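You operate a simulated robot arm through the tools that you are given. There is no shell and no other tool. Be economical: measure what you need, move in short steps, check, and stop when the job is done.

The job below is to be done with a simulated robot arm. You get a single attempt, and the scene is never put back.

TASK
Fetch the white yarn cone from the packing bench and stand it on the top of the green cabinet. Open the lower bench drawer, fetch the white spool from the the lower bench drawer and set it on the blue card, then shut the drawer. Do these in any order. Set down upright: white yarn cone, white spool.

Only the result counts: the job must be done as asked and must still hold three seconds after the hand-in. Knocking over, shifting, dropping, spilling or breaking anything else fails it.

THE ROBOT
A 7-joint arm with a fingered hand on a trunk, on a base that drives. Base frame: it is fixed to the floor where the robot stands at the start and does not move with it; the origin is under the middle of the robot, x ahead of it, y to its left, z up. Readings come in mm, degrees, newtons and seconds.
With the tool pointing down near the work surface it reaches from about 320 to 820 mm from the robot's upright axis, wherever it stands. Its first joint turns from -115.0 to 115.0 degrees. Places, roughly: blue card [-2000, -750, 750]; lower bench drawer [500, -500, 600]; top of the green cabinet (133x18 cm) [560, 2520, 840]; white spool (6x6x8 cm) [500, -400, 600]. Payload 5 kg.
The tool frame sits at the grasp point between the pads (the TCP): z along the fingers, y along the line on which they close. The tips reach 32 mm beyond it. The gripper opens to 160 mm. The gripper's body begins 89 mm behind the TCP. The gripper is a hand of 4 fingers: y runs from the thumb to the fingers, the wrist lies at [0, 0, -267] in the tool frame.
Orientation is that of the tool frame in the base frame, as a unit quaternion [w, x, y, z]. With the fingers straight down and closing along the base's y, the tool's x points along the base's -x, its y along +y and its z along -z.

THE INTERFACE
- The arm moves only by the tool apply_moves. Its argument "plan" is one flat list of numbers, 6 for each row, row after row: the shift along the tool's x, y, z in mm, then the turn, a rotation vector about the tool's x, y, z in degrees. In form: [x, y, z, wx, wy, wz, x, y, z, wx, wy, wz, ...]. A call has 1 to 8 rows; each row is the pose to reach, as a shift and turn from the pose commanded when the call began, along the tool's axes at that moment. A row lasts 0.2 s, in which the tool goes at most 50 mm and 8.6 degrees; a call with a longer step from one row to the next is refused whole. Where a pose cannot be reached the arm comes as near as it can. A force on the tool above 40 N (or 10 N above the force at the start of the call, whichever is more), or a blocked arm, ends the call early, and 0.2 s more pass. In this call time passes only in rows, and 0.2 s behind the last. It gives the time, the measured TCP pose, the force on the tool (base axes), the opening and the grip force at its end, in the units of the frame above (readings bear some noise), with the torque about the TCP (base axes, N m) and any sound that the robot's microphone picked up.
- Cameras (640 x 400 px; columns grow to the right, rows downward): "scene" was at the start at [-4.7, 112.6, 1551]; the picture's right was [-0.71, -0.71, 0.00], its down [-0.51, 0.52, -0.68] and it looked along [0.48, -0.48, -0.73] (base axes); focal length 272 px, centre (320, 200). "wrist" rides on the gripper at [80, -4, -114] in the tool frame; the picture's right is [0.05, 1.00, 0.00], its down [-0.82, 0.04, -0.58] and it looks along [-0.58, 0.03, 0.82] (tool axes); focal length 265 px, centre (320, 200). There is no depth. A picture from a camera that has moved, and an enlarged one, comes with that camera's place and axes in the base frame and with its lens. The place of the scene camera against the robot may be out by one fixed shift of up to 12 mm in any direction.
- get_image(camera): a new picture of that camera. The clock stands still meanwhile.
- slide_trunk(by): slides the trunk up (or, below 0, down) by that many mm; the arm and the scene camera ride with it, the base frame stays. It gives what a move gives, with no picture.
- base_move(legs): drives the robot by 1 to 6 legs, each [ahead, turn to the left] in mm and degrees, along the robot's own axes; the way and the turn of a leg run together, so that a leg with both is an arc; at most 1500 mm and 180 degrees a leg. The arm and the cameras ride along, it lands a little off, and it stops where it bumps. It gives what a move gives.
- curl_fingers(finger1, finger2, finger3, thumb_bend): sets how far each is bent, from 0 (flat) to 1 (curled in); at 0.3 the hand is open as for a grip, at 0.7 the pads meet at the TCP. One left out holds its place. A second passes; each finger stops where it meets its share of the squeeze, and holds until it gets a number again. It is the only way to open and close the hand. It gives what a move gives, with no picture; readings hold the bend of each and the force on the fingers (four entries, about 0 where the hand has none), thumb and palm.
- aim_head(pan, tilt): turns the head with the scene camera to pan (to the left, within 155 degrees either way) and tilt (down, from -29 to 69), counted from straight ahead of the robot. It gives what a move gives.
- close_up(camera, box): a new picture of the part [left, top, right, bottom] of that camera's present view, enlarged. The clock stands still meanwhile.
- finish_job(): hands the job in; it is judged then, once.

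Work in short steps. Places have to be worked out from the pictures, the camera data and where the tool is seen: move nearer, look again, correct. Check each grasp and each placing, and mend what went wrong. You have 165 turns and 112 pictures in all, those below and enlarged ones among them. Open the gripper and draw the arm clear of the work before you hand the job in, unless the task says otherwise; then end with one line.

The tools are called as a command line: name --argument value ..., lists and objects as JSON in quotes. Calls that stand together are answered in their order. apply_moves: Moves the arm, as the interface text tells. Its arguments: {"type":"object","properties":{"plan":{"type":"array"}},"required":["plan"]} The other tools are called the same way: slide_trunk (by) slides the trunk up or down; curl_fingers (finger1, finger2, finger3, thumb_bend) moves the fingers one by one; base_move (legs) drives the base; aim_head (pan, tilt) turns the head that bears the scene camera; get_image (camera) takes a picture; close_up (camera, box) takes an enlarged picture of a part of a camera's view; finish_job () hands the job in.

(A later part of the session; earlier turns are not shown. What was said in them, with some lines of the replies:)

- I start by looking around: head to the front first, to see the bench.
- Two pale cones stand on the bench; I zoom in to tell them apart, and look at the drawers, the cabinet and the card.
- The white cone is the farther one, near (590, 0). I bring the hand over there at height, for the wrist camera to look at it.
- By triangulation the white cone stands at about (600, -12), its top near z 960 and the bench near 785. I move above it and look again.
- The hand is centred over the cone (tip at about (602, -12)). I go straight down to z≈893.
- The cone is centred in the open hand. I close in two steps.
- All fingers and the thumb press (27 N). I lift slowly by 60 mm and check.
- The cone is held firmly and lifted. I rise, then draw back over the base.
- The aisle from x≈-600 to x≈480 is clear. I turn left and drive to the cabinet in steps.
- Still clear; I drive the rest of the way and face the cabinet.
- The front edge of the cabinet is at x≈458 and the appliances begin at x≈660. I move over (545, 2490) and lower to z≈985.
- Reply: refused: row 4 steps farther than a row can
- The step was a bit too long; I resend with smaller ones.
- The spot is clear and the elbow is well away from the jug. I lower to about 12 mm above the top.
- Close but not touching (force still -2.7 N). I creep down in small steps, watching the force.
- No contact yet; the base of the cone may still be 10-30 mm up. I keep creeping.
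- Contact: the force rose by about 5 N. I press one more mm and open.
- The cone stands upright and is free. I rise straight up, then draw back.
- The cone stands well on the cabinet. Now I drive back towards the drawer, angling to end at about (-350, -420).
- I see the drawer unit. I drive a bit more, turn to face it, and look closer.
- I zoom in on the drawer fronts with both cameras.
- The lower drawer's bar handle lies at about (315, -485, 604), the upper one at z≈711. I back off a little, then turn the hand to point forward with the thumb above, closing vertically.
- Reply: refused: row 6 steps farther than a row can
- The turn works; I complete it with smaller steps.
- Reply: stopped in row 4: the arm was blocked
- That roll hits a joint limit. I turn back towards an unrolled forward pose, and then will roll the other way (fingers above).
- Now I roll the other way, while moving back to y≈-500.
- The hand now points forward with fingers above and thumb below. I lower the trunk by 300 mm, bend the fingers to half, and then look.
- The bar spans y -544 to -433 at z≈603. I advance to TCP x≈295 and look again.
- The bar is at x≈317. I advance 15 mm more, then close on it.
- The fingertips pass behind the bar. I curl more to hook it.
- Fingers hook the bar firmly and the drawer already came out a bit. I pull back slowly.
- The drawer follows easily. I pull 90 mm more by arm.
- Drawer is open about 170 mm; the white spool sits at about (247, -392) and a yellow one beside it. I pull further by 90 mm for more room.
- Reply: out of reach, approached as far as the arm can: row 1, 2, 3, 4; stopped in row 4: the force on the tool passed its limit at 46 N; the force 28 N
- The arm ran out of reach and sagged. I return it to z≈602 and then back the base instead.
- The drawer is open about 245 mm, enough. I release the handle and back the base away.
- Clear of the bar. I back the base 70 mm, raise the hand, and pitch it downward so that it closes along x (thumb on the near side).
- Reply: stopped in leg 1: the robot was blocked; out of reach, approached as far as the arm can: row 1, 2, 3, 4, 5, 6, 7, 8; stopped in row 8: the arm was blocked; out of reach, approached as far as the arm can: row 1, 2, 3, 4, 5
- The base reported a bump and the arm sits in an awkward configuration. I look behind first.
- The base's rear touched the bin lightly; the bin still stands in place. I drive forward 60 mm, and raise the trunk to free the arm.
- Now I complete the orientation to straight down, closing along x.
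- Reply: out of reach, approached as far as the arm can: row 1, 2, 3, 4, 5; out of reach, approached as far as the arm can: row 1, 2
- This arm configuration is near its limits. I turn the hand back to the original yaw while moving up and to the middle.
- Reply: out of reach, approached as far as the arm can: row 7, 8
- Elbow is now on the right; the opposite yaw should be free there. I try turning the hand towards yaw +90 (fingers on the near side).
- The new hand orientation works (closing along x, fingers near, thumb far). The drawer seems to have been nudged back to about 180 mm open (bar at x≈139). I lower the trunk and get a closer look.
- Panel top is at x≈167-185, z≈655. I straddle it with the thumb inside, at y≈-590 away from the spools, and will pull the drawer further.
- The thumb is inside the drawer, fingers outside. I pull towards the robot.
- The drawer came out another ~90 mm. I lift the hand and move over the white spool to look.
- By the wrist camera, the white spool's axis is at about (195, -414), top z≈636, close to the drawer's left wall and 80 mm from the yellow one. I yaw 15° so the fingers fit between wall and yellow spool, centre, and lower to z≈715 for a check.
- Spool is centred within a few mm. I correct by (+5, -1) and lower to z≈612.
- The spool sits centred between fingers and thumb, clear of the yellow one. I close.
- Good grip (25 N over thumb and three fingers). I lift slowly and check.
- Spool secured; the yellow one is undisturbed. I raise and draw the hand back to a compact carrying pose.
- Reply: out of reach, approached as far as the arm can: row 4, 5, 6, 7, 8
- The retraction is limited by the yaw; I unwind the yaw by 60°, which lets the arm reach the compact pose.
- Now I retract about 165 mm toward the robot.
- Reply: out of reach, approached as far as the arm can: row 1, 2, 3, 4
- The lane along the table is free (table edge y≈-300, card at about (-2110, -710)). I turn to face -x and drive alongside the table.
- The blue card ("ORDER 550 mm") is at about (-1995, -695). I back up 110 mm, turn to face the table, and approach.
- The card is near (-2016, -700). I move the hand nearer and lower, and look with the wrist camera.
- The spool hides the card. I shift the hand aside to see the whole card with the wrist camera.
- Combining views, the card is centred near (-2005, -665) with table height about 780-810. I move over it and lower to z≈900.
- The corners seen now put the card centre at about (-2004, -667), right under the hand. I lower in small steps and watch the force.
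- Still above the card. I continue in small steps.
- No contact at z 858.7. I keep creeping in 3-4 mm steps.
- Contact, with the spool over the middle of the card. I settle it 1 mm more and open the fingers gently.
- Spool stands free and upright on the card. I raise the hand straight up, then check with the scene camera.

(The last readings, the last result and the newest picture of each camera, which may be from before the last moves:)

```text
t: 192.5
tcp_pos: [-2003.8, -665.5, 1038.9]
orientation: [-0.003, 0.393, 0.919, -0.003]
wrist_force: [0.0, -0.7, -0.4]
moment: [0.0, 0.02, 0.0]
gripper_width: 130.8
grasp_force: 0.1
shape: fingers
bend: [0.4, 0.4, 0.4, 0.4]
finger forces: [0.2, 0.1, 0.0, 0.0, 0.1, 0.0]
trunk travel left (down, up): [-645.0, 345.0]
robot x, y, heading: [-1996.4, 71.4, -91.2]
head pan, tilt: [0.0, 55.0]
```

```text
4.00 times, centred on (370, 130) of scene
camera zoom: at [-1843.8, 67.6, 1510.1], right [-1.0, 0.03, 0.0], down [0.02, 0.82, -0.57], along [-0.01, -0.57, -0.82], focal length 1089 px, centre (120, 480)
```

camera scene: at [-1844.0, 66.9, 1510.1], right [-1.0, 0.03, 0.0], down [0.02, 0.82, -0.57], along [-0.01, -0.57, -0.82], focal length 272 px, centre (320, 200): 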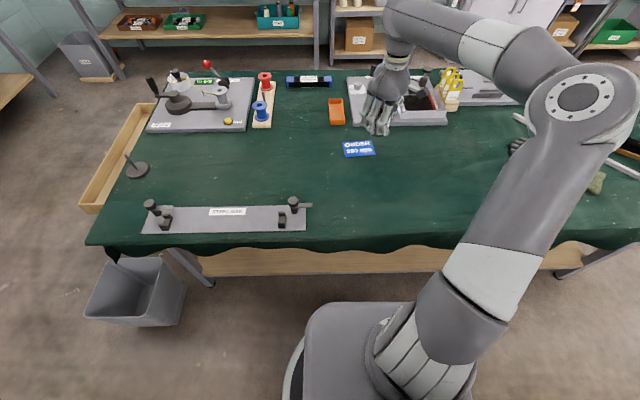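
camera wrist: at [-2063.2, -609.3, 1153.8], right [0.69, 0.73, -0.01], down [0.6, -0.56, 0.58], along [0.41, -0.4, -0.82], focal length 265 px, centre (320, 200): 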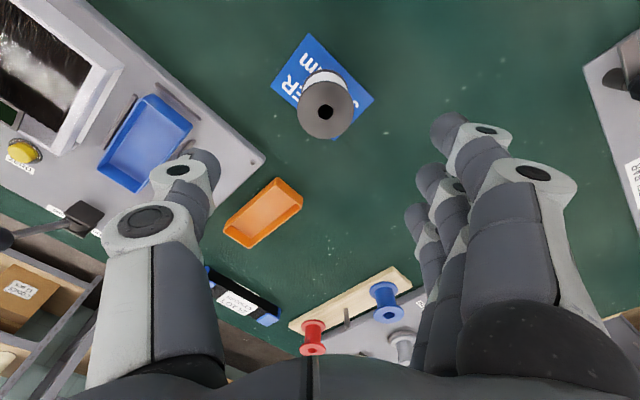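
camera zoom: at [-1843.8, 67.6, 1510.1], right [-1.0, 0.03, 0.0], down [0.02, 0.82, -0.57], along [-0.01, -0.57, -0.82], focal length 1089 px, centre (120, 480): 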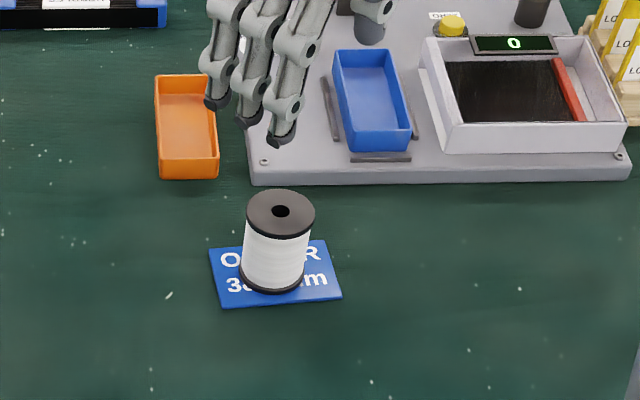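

The spool stands upright on the card. I retract the arm while unwinding its yaw, then back off from the table.

apply_moves --plan '[22, 21, 0, 0, 0, 7.4, 44, 42, 0, 0, 0, 14.8, 66, 63, 0, 0, 0, 22.2, 88, 84, 0, 0, 0, 29.6, 110, 104, 0, 0, 0, 37, 130, 124, 0, 0, 0, 44.4]'

base_move --legs '[[-150, 0], [0, 91], [1400, 0], [100, 0]]'

```text
t: 193.9
tcp_pos: [-2006.5, -487.9, 1039.0]
orientation: [0.0, 0.713, 0.701, -0.003]
wrist_force: [0.1, -0.4, 0.1]
moment: [0.02, 0.0, 0.01]
gripper_width: 130.5
grasp_force: 0.1
shape: fingers
bend: [0.4, 0.4, 0.4, 0.4]
finger forces: [0.0, 0.1, 0.1, 0.1, 0.0, 0.0]
trunk travel left (down, up): [-645.0, 345.0]
robot x, y, heading: [-1999.4, 71.3, -91.3]
head pan, tilt: [0.0, 55.0]
```

```text
t: 206.4
tcp_pos: [62.6, 192.7, 1037.4]
orientation: [0.002, 0.0, 1.0, -0.003]
wrist_force: [0.3, -1.2, -0.2]
moment: [-0.04, 0.03, -0.02]
gripper_width: 130.8
grasp_force: 0.0
shape: fingers
bend: [0.4, 0.4, 0.4, 0.4]
finger forces: [0.1, 0.0, 0.1, 0.0, 0.0, 0.0]
trunk travel left (down, up): [-645.0, 345.0]
robot x, y, heading: [-498.9, 195.1, -0.5]
head pan, tilt: [0.0, 55.0]
```

Now I drive down to y≈-485 and face the drawer again.

base_move --legs '[[0, -90], [680, 0], [0, 90]]'

aim_head --pan -5 --tilt 50

get_image --camera "scene"

get_image --camera "wrist"

```text
t: 217.8
tcp_pos: [42.7, -490.7, 1038.5]
orientation: [0.002, 0.01, 1.0, -0.004]
wrist_force: [0.3, 0.7, -0.1]
moment: [-0.01, 0.01, -0.02]
gripper_width: 130.9
grasp_force: 0.0
shape: fingers
bend: [0.4, 0.4, 0.4, 0.4]
finger forces: [0.0, 0.0, 0.1, 0.0, 0.1, 0.0]
trunk travel left (down, up): [-645.0, 345.0]
robot x, y, heading: [-516.2, -480.4, -1.9]
head pan, tilt: [0.0, 55.0]
```

```text
t: 218.5
tcp_pos: [42.4, -492.4, 1037.9]
orientation: [0.002, 0.009, 1.0, -0.003]
wrist_force: [0.2, 0.7, 0.3]
moment: [0.0, 0.02, -0.04]
gripper_width: 130.6
grasp_force: 0.1
shape: fingers
bend: [0.4, 0.4, 0.4, 0.4]
finger forces: [0.0, 0.1, 0.1, 0.0, 0.0, 0.0]
trunk travel left (down, up): [-645.0, 345.0]
robot x, y, heading: [-517.9, -484.7, -1.6]
head pan, tilt: [-5.0, 50.0]
```

```text
25 pictures are left
camera scene: at [-496.9, -319.5, 1516.6], right [-0.12, -0.99, 0.0], down [-0.76, 0.09, -0.64], along [0.64, -0.08, -0.77], focal length 272 px, centre (320, 200)
```

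scene: 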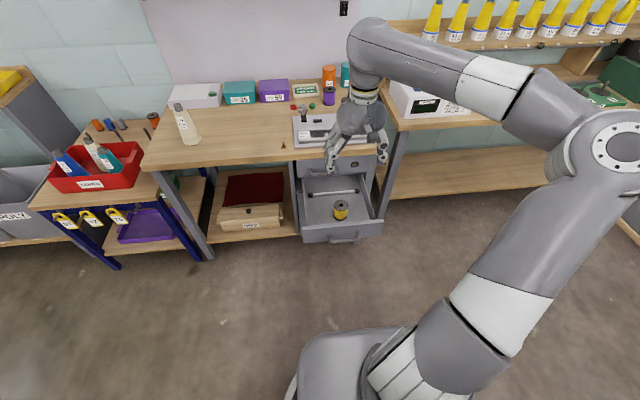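

```text
24 pictures are left
camera wrist: at [-39.3, -492.8, 1152.0], right [-0.03, 1.0, -0.01], down [0.81, 0.03, 0.58], along [0.58, 0.01, -0.81], focal length 265 px, centre (320, 200)
```

wrist: 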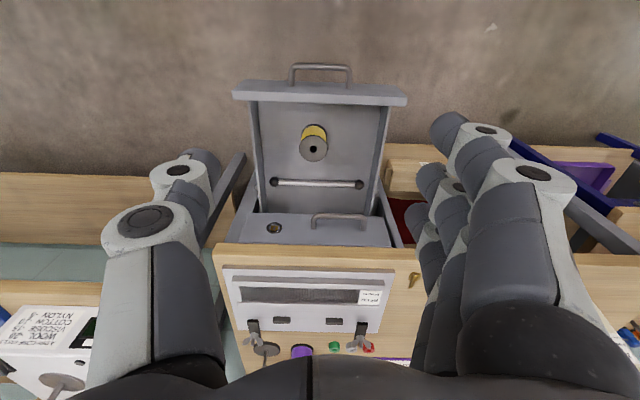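

The drawer's bar is at x≈48. I back the base slightly, close the fist, and pitch the hand forward 60° at height.

base_move --legs '[[-45, 1.5]]'

curl_fingers --finger1 0.7 --finger2 0.7 --finger3 0.7 --thumb_bend 0.7

apply_moves --plan '[0, 0, 0, 0, -8.5, 0, 0, 0, 0, 0, -17, 0, 0, 0, 0, 0, -25.5, 0, 0, 0, 0, 0, -34, 0, 0, 0, 0, 0, -42.5, 0, 0, 0, 0, 0, -51, 0, 0, 0, 0, 0, -59.5, 0]'

```text
t: 219.4
tcp_pos: [-4.0, -476.0, 1038.7]
orientation: [0.003, -0.004, 1.0, -0.003]
wrist_force: [-0.1, 0.1, -0.4]
moment: [-0.01, -0.03, 0.01]
gripper_width: 130.7
grasp_force: 0.1
shape: fingers
bend: [0.4, 0.4, 0.4, 0.4]
finger forces: [0.0, 0.0, 0.0, 0.0, 0.0, 0.0]
trunk travel left (down, up): [-645.0, 345.0]
robot x, y, heading: [-561.9, -481.6, -0.4]
head pan, tilt: [-5.0, 50.0]
```

```text
t: 220.4
tcp_pos: [-3.2, -475.9, 1038.5]
orientation: [0.002, -0.004, 1.0, -0.003]
wrist_force: [-0.1, 0.4, 0.2]
moment: [0.0, 0.02, -0.01]
gripper_width: 23.8
grasp_force: 0.0
shape: fingers
bend: [0.7, 0.7, 0.7, 0.7]
finger forces: [0.0, 0.0, 0.0, 0.1, 0.0, 0.0]
trunk travel left (down, up): [-645.0, 345.0]
robot x, y, heading: [-563.7, -481.3, -0.3]
head pan, tilt: [-5.0, 50.0]
```

```text
t: 222.0
tcp_pos: [1.5, -504.1, 1086.4]
orientation: [0.464, -0.013, 0.886, 0.005]
wrist_force: [0.1, 1.0, -0.1]
moment: [-0.07, 0.0, -0.04]
gripper_width: 23.6
grasp_force: 0.1
shape: fingers
bend: [0.7, 0.7, 0.7, 0.7]
finger forces: [0.0, 0.0, 0.1, 0.0, 0.0, 0.0]
out of reach, approached as far as the arm can: row 6, 7
trunk travel left (down, up): [-645.0, 345.0]
robot x, y, heading: [-564.7, -482.7, -0.2]
head pan, tilt: [-5.0, 50.0]
```

The pitched hand would come down too near the bar here. I return to vertical: first push the drawer part-way with the vertical hand, then finish with the pitched hand.

apply_moves --plan '[0, 0, 0, 0, 8.5, 0, 0, 0, 0, 0, 17, 0, 0, 0, 0, 0, 25.5, 0, 0, 0, 0, 0, 34, 0, 0, 0, 0, 0, 42.5, 0, 0, 0, 0, 0, 51, 0, 0, 0, 0, 0, 55.3, 0]'

apply_moves --plan '[20, 10, 0, 0, 0, 0, 40, 18, 0, 0, 0, 0]'

```text
t: 223.6
tcp_pos: [2.2, -504.3, 1085.4]
orientation: [0.037, -0.012, 0.999, -0.001]
wrist_force: [-1.0, 1.4, -0.2]
moment: [-0.11, -0.07, 0.01]
gripper_width: 23.2
grasp_force: 0.1
shape: fingers
bend: [0.7, 0.7, 0.7, 0.7]
finger forces: [0.1, 0.0, 0.1, 0.0, 0.0, 0.0]
out of reach, approached as far as the arm can: row 7
trunk travel left (down, up): [-645.0, 345.0]
robot x, y, heading: [-561.9, -479.8, -0.2]
head pan, tilt: [-5.0, 50.0]
```

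```text
t: 224.2
tcp_pos: [-26.1, -495.7, 1078.7]
orientation: [0.039, -0.013, 0.999, -0.002]
wrist_force: [-0.6, -1.0, -0.3]
moment: [0.0, 0.0, 0.02]
gripper_width: 23.5
grasp_force: 0.0
shape: fingers
bend: [0.7, 0.7, 0.7, 0.7]
finger forces: [0.0, 0.0, 0.0, 0.0, 0.1, 0.0]
out of reach, approached as far as the arm can: row 2
trunk travel left (down, up): [-645.0, 345.0]
robot x, y, heading: [-564.5, -481.7, -0.2]
head pan, tilt: [-5.0, 50.0]
```

The fist is now at x≈-26, in front of the bar. I lower the trunk so the fingertips reach z≈592.

slide_trunk --by -455

get_image --camera "wrist"

get_image --camera "scene"

```text
refused: -455 is not a number from -400 to 400
```

```text
23 pictures are left
camera wrist: at [-115.5, -500.0, 1186.2], right [-0.08, 1.0, -0.01], down [0.77, 0.06, 0.64], along [0.64, 0.04, -0.77], focal length 265 px, centre (320, 200)
```

wrist: 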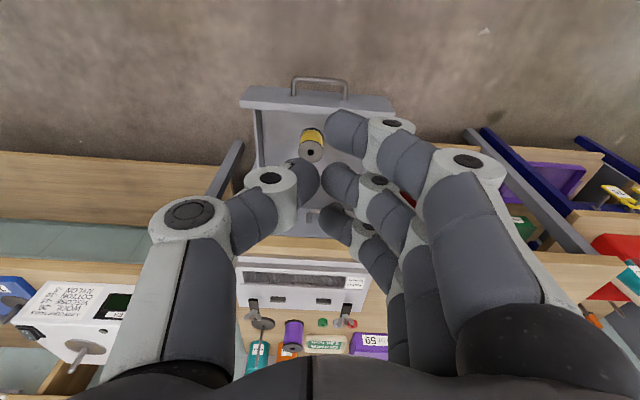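

```text
22 pictures are left
camera scene: at [-545.7, -319.0, 1516.7], right [-0.09, -1.0, 0.0], down [-0.76, 0.07, -0.64], along [0.64, -0.06, -0.77], focal length 272 px, centre (320, 200)
```

scene: 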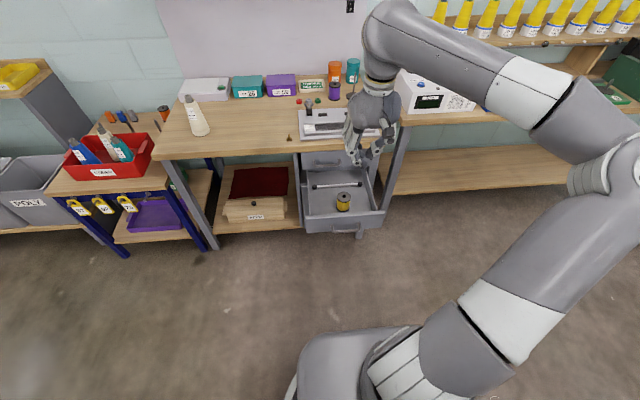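

The slide must be within 400; I do it in two parts.

slide_trunk --by -350

slide_trunk --by -105

get_image --camera "wrist"

get_image --camera "scene"

```text
t: 227.6
tcp_pos: [-26.6, -493.8, 727.7]
orientation: [0.039, -0.013, 0.999, -0.001]
wrist_force: [-0.5, 0.1, -0.1]
moment: [-0.02, -0.02, -0.01]
gripper_width: 23.1
grasp_force: 0.1
shape: fingers
bend: [0.7, 0.7, 0.7, 0.7]
finger forces: [0.0, 0.0, 0.1, 0.1, 0.0, 0.0]
trunk travel left (down, up): [-295.0, 695.0]
robot x, y, heading: [-564.7, -483.1, -0.4]
head pan, tilt: [-5.0, 50.0]
```

```text
t: 229.0
tcp_pos: [-27.6, -493.7, 624.2]
orientation: [0.04, -0.015, 0.999, 0.0]
wrist_force: [0.1, 0.1, 0.5]
moment: [-0.02, -0.02, -0.01]
gripper_width: 23.4
grasp_force: 0.0
shape: fingers
bend: [0.7, 0.7, 0.7, 0.7]
finger forces: [0.1, 0.0, 0.0, 0.0, 0.0, 0.0]
trunk travel left (down, up): [-190.0, 800.0]
robot x, y, heading: [-564.4, -479.5, -0.2]
head pan, tilt: [-5.0, 50.0]
```

```text
21 pictures are left
camera wrist: at [-115.7, -499.2, 731.4], right [-0.08, 1.0, -0.01], down [0.77, 0.06, 0.64], along [0.64, 0.04, -0.77], focal length 265 px, centre (320, 200)
```

wrist: 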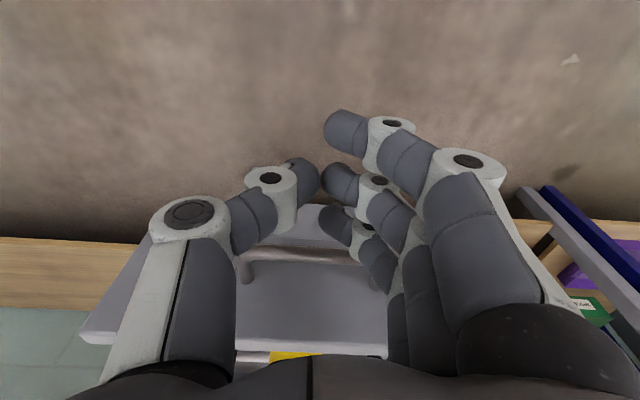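

```text
20 pictures are left
camera scene: at [-545.9, -318.2, 1061.7], right [-0.09, -1.0, 0.0], down [-0.76, 0.07, -0.64], along [0.64, -0.06, -0.77], focal length 272 px, centre (320, 200)
```

scene: 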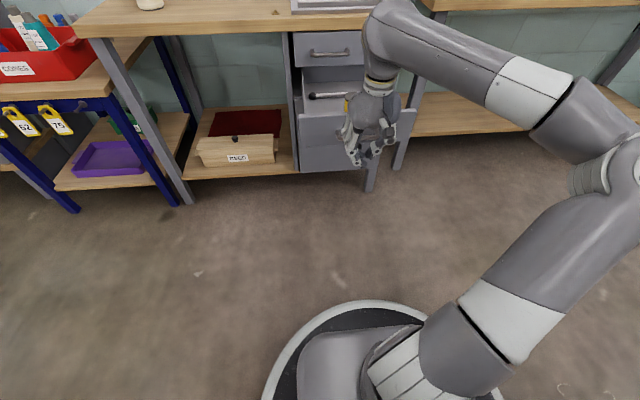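

The fist is right before the bar. I push by driving the base forward 170 mm.

base_move --legs '[[170, 0]]'

get_image --camera "scene"

get_image --camera "wrist"

```text
t: 230.5
tcp_pos: [142.2, -495.5, 623.7]
orientation: [0.039, -0.013, 0.999, -0.001]
wrist_force: [0.1, 0.1, -0.6]
moment: [0.0, 0.03, -0.01]
gripper_width: 23.4
grasp_force: 0.1
shape: fingers
bend: [0.7, 0.7, 0.7, 0.7]
finger forces: [0.0, 0.0, 0.0, 0.0, 0.0, 0.0]
trunk travel left (down, up): [-190.0, 800.0]
robot x, y, heading: [-394.8, -482.5, -0.4]
head pan, tilt: [-5.0, 50.0]
```

```text
19 pictures are left
camera scene: at [-377.1, -319.2, 1061.6], right [-0.09, -1.0, 0.0], down [-0.76, 0.07, -0.64], along [0.64, -0.06, -0.77], focal length 272 px, centre (320, 200)
```

scene: 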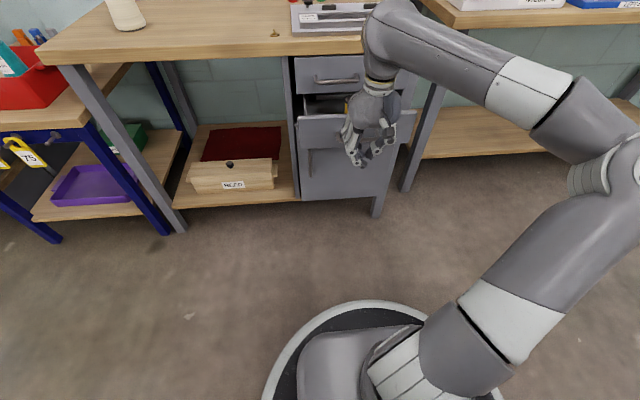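

```text
18 pictures are left
camera wrist: at [53.0, -500.6, 731.3], right [-0.08, 1.0, -0.01], down [0.77, 0.06, 0.64], along [0.64, 0.04, -0.77], focal length 265 px, centre (320, 200)
```

wrist: 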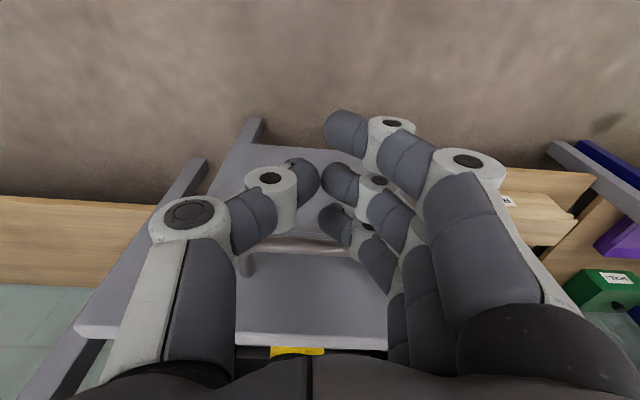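

The drawer follows (bar now at about x 204, about 60 mm ahead of the TCP). I push 95 mm more.

base_move --legs '[[95, 0]]'

get_image --camera "scene"

get_image --camera "wrist"

```text
t: 231.6
tcp_pos: [239.2, -497.2, 624.3]
orientation: [0.039, -0.011, 0.999, -0.001]
wrist_force: [-0.2, -0.5, -0.4]
moment: [0.02, 0.0, 0.02]
gripper_width: 23.0
grasp_force: 0.1
shape: fingers
bend: [0.7, 0.7, 0.7, 0.7]
finger forces: [0.0, 0.0, 0.1, 0.0, 0.1, 0.1]
trunk travel left (down, up): [-190.0, 800.0]
robot x, y, heading: [-297.1, -478.2, -0.4]
head pan, tilt: [-5.0, 50.0]
```

```text
17 pictures are left
camera scene: at [-280.1, -320.0, 1061.6], right [-0.1, -1.0, 0.0], down [-0.76, 0.07, -0.64], along [0.64, -0.06, -0.77], focal length 272 px, centre (320, 200)
```

scene: 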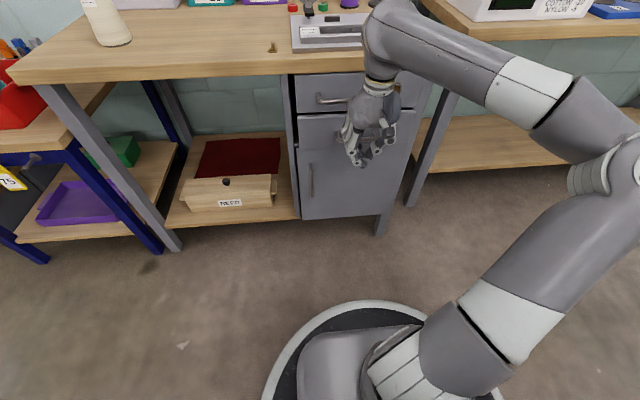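

```text
16 pictures are left
camera wrist: at [149.5, -502.6, 731.3], right [-0.07, 1.0, -0.01], down [0.77, 0.06, 0.64], along [0.64, 0.04, -0.77], focal length 265 px, centre (320, 200)
```

wrist: 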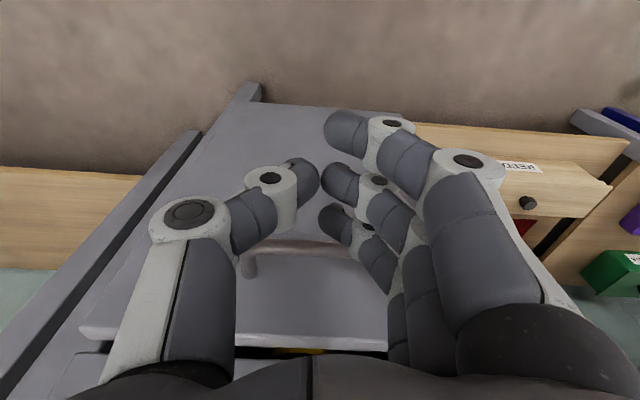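

About 15 mm remain. I finish by arm, gently, in small steps until it meets the stop.

apply_moves --plan '[-4, 0, 0, 0, 0, 0, -8, 0, 0, 0, 0, 0, -12, 0, 0, 0, 0, 0, -15, 0, 0, 0, 0, 0]'

get_image --camera "wrist"

close_up --camera "scene" --box '[270, 50, 430, 180]'

```text
t: 232.6
tcp_pos: [253.3, -498.7, 625.0]
orientation: [0.039, -0.011, 0.999, -0.001]
wrist_force: [-0.1, -0.3, -0.5]
moment: [0.02, 0.0, -0.02]
gripper_width: 23.2
grasp_force: 0.1
shape: fingers
bend: [0.7, 0.7, 0.7, 0.7]
finger forces: [0.1, 0.0, 0.0, 0.1, 0.1, 0.0]
trunk travel left (down, up): [-190.0, 800.0]
robot x, y, heading: [-294.6, -481.1, -0.7]
head pan, tilt: [-5.0, 50.0]
```

```text
15 pictures are left
camera wrist: at [165.1, -502.6, 733.0], right [-0.07, 1.0, -0.01], down [0.77, 0.06, 0.64], along [0.64, 0.04, -0.77], focal length 265 px, centre (320, 200)
```

wrist: 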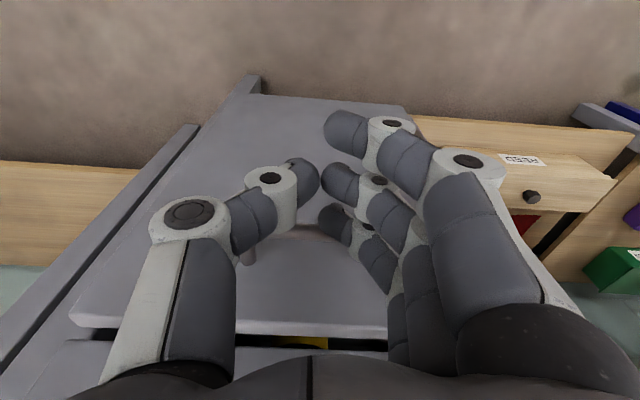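

```text
3.08 times, centred on (350, 115) of scene
camera zoom: at [-280.1, -320.0, 1061.6], right [-0.1, -1.0, 0.0], down [-0.76, 0.07, -0.64], along [0.64, -0.06, -0.77], focal length 838 px, centre (228, 462)
```

zoom: 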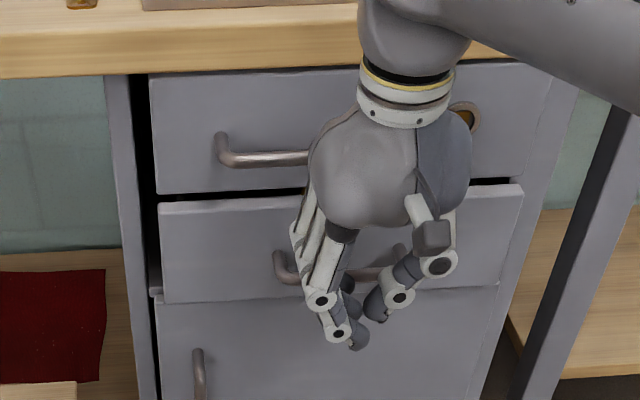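

The drawer is still ajar by ~15-20 mm with no contact force. I push on another 12 mm.

apply_moves --plan '[-4, 0, 0, 0, 0, 0, -8, 0, 0, 0, 0, 0, -12, 0, 0, 0, 0, 0]'

close_up --camera "wrist" --box '[60, 200, 420, 380]'

```text
t: 233.4
tcp_pos: [265.3, -497.2, 624.8]
orientation: [0.038, -0.011, 0.999, -0.001]
wrist_force: [-0.7, -0.1, 0.3]
moment: [-0.01, -0.01, 0.01]
gripper_width: 23.1
grasp_force: 0.1
shape: fingers
bend: [0.7, 0.7, 0.7, 0.7]
finger forces: [0.0, 0.0, 0.1, 0.0, 0.0, 0.1]
trunk travel left (down, up): [-190.0, 800.0]
robot x, y, heading: [-298.8, -484.2, -0.4]
head pan, tilt: [-5.0, 50.0]
```

```text
1.78 times, centred on (240, 290) of wrist
camera zoom: at [176.5, -502.5, 733.2], right [-0.07, 1.0, -0.01], down [0.77, 0.06, 0.64], along [0.64, 0.04, -0.77], focal length 472 px, centre (462, 40)
```

zoom: 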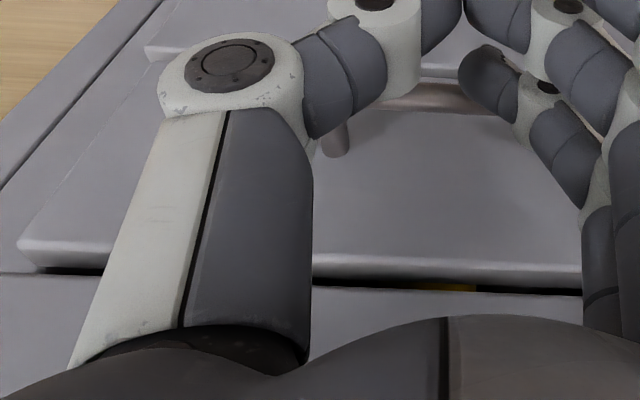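

It is being pushed along. To keep the knuckles clear of the upper handle I pitch the hand 20° (tips forward) while lowering 12 mm.

apply_moves --plan '[3, 0, 6, 0, 0, 0, 3, 0, 13, 0, -5, 0, 3, 0, 13, 0, -10, 0, 3, 0, 13, 0, -15, 0, 3, 0, 13, 0, -20, 0]'

close_up --camera "scene" --box '[270, 50, 430, 180]'

```text
t: 234.6
tcp_pos: [263.3, -497.1, 612.7]
orientation: [0.213, -0.012, 0.977, 0.001]
wrist_force: [0.2, -0.3, -0.7]
moment: [0.01, 0.03, -0.03]
gripper_width: 23.6
grasp_force: 0.0
shape: fingers
bend: [0.7, 0.7, 0.7, 0.7]
finger forces: [0.0, 0.0, 0.1, 0.1, 0.0, 0.0]
trunk travel left (down, up): [-190.0, 800.0]
robot x, y, heading: [-299.0, -483.8, -0.6]
head pan, tilt: [-5.0, 50.0]
```

```text
3.08 times, centred on (350, 115) of scene
camera zoom: at [-279.9, -320.0, 1061.6], right [-0.1, -1.0, 0.0], down [-0.76, 0.07, -0.64], along [0.64, -0.06, -0.77], focal length 838 px, centre (228, 462)
```

zoom: 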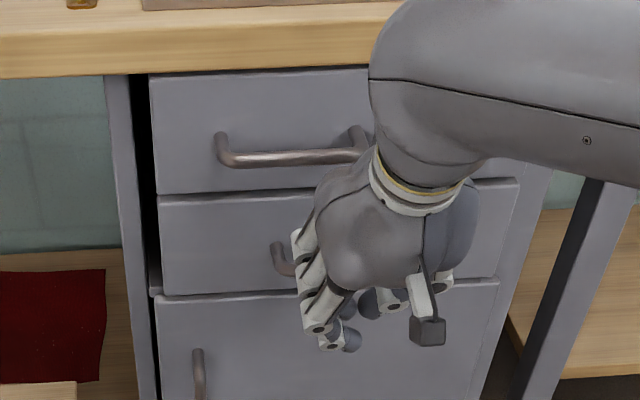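

The gap is nearly gone. I push straight ahead up to 20 mm more, stopping on force.

apply_moves --plan '[-4.5, 0, 2.1, 0, 0, 0, -9.1, 0, 4.2, 0, 0, 0, -13.6, 0, 6.3, 0, 0, 0, -18.2, 0, 8.4, 0, 0, 0]'

close_up --camera "scene" --box '[270, 50, 430, 180]'

```text
t: 235.2
tcp_pos: [267.3, -494.1, 612.2]
orientation: [0.207, -0.015, 0.978, 0.0]
wrist_force: [-14.1, 1.7, 7.9]
moment: [0.1, -0.22, 0.19]
gripper_width: 23.5
grasp_force: 8.6
shape: fingers
bend: [0.7, 0.7, 0.72, 0.7]
finger forces: [0.0, 0.0, 15.8, 0.1, 0.0, 0.0]
trunk travel left (down, up): [-190.0, 800.0]
robot x, y, heading: [-294.3, -481.8, -0.7]
head pan, tilt: [-5.0, 50.0]
stopped in row 2: the force on the tool passed its limit at 47 N (the readings are from after the stop); the commanded pose is now the measured one
```

```text
3.08 times, centred on (350, 115) of scene
camera zoom: at [-282.1, -319.9, 1061.8], right [-0.1, -1.0, 0.0], down [-0.76, 0.07, -0.64], along [0.64, -0.06, -0.77], focal length 838 px, centre (228, 462)
```

zoom: 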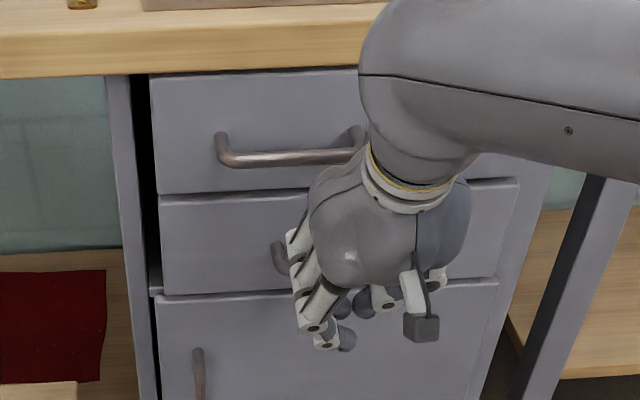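

The push met the stop at 47 N. I back off and verify that the drawer is flush.

apply_moves --plan '[9, 0, -4, 0, 0, 0, 27, 0, -12, 0, 0, 0]'

base_move --legs '[[-170, 0]]'

slide_trunk --by 350

get_image --camera "scene"

get_image --camera "wrist"

```text
t: 235.8
tcp_pos: [239.7, -496.0, 609.3]
orientation: [0.207, -0.014, 0.978, 0.0]
wrist_force: [-0.1, 0.1, 0.5]
moment: [-0.01, -0.01, 0.01]
gripper_width: 23.2
grasp_force: 0.0
shape: fingers
bend: [0.7, 0.7, 0.7, 0.7]
finger forces: [0.0, 0.1, 0.0, 0.0, 0.1, 0.0]
trunk travel left (down, up): [-190.0, 800.0]
robot x, y, heading: [-297.3, -482.6, -0.5]
head pan, tilt: [-5.0, 50.0]
```

```text
t: 237.2
tcp_pos: [68.3, -492.9, 608.5]
orientation: [0.209, -0.015, 0.978, 0.0]
wrist_force: [-0.6, -0.2, -0.6]
moment: [0.03, 0.03, 0.01]
gripper_width: 23.4
grasp_force: 0.0
shape: fingers
bend: [0.7, 0.7, 0.7, 0.7]
finger forces: [0.0, 0.1, 0.0, 0.0, 0.0, 0.1]
trunk travel left (down, up): [-190.0, 800.0]
robot x, y, heading: [-473.8, -481.6, -0.4]
head pan, tilt: [-5.0, 50.0]
```

```text
t: 240.7
tcp_pos: [67.4, -493.5, 960.1]
orientation: [0.208, -0.015, 0.978, 0.0]
wrist_force: [0.8, 0.5, -0.2]
moment: [-0.02, -0.02, 0.05]
gripper_width: 23.1
grasp_force: 0.0
shape: fingers
bend: [0.7, 0.7, 0.7, 0.7]
finger forces: [0.0, 0.0, 0.0, 0.0, 0.0, 0.1]
trunk travel left (down, up): [-540.0, 450.0]
robot x, y, heading: [-473.0, -482.7, -0.4]
head pan, tilt: [-5.0, 50.0]
```

```text
10 pictures are left
camera scene: at [-452.5, -318.6, 1411.6], right [-0.09, -1.0, 0.0], down [-0.76, 0.07, -0.64], along [0.64, -0.06, -0.77], focal length 272 px, centre (320, 200)
```

scene: 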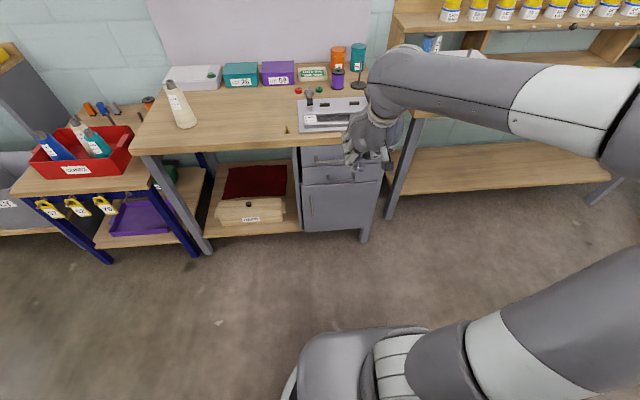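

```text
9 pictures are left
camera wrist: at [-52.2, -500.4, 1031.9], right [-0.08, 1.0, -0.03], down [0.51, 0.06, 0.86], along [0.86, 0.05, -0.51], focal length 265 px, centre (320, 200)
```

wrist: 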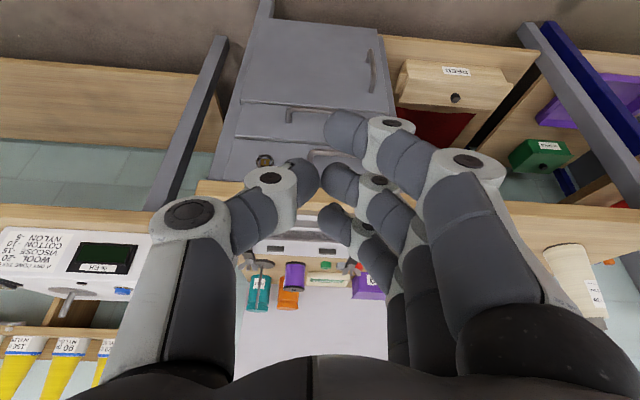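

I zoom in on the drawer fronts to confirm it is flush, and open the hand.

curl_fingers --finger1 0.3 --finger2 0.3 --finger3 0.3 --thumb_bend 0.3

close_up --camera "wrist" --box '[200, 20, 420, 200]'

aim_head --pan 70 --tilt 20

close_up --camera "scene" --box '[220, 130, 460, 280]'

```text
t: 241.7
tcp_pos: [67.6, -494.0, 960.3]
orientation: [0.208, -0.015, 0.978, 0.0]
wrist_force: [0.6, 0.3, -0.3]
moment: [-0.02, 0.0, 0.0]
gripper_width: 169.8
grasp_force: 0.1
shape: fingers
bend: [0.3, 0.3, 0.3, 0.3]
finger forces: [0.0, 0.1, 0.1, 0.0, 0.0, 0.0]
trunk travel left (down, up): [-540.0, 450.0]
robot x, y, heading: [-465.4, -481.9, -0.4]
head pan, tilt: [-5.0, 50.0]
```

```text
2.22 times, centred on (310, 110) of wrist
camera zoom: at [-52.3, -500.4, 1031.9], right [-0.08, 1.0, -0.03], down [0.51, 0.06, 0.86], along [0.86, 0.05, -0.51], focal length 590 px, centre (342, 400)
```

zoom: 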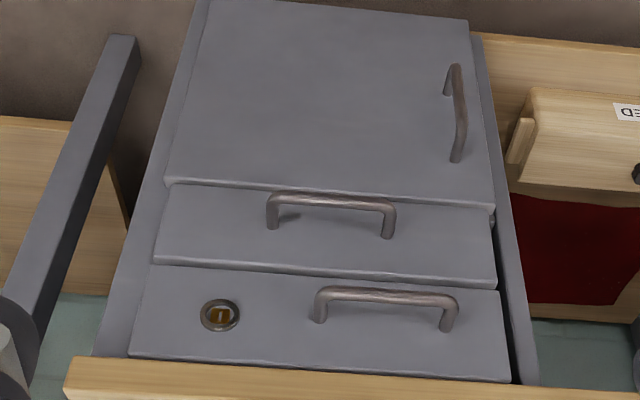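

```text
t: 243.1
tcp_pos: [67.6, -493.3, 960.9]
orientation: [0.208, -0.016, 0.978, 0.0]
wrist_force: [-0.3, -0.1, 0.0]
moment: [0.01, -0.01, -0.03]
gripper_width: 170.1
grasp_force: 0.1
shape: fingers
bend: [0.3, 0.3, 0.3, 0.3]
finger forces: [0.0, 0.1, 0.0, 0.0, 0.0, 0.0]
trunk travel left (down, up): [-540.0, 450.0]
robot x, y, heading: [-471.1, -480.9, -0.3]
head pan, tilt: [70.0, 20.0]
```

```text
2.67 times, centred on (340, 205) of scene
camera zoom: at [-496.7, -224.1, 1457.2], right [0.94, -0.35, 0.0], down [-0.12, -0.32, -0.94], along [0.33, 0.88, -0.34], focal length 726 px, centre (267, 187)
```

zoom: 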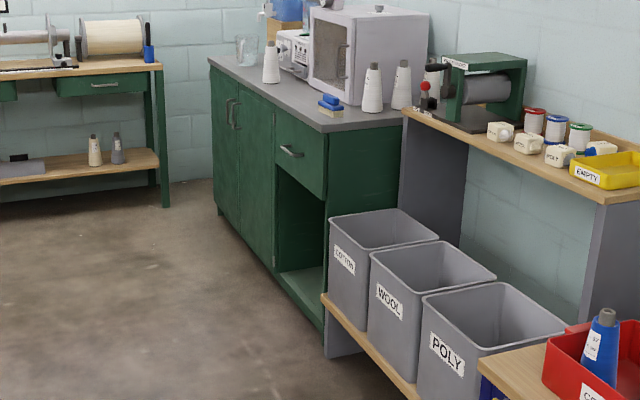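

The drawer is flush (bar at x≈318, as at first), and the cone stands on the cabinet. One last look at the spool and bin.

aim_head --pan -155 --tilt 30

get_image --camera "scene"

```text
t: 246.3
tcp_pos: [67.2, -494.6, 959.6]
orientation: [0.208, -0.015, 0.978, 0.0]
wrist_force: [0.3, -0.4, 0.6]
moment: [-0.01, 0.03, -0.03]
gripper_width: 170.3
grasp_force: 0.0
shape: fingers
bend: [0.3, 0.3, 0.3, 0.3]
finger forces: [0.0, 0.0, 0.1, 0.0, 0.1, 0.1]
trunk travel left (down, up): [-540.0, 450.0]
robot x, y, heading: [-470.1, -480.9, -0.5]
head pan, tilt: [-154.7, 30.0]
```

```text
6 pictures are left
camera scene: at [-611.2, -349.6, 1441.2], right [-0.42, 0.91, 0.0], down [0.45, 0.21, -0.87], along [-0.79, -0.37, -0.5], focal length 272 px, centre (320, 200)
```

scene: 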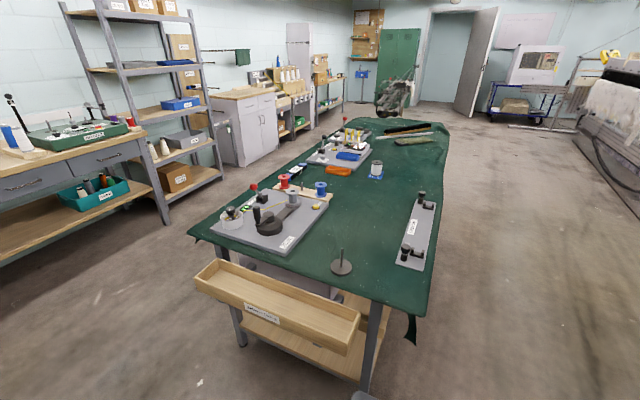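

Everything is in place: the spool stands on the blue card, the cone is on the cabinet, the drawer is shut, and the hand is open and clear. I hand the job in.

finish_job

```text
The job is handed in.
```

The job is handed in. The white yarn cone stands upright on the green cabinet, the white spool stands upright on the blue card, and the lower bench drawer is shut. While backing up, the base lightly touched the waste bin, which still looked upright and in place in the pictures taken just after.
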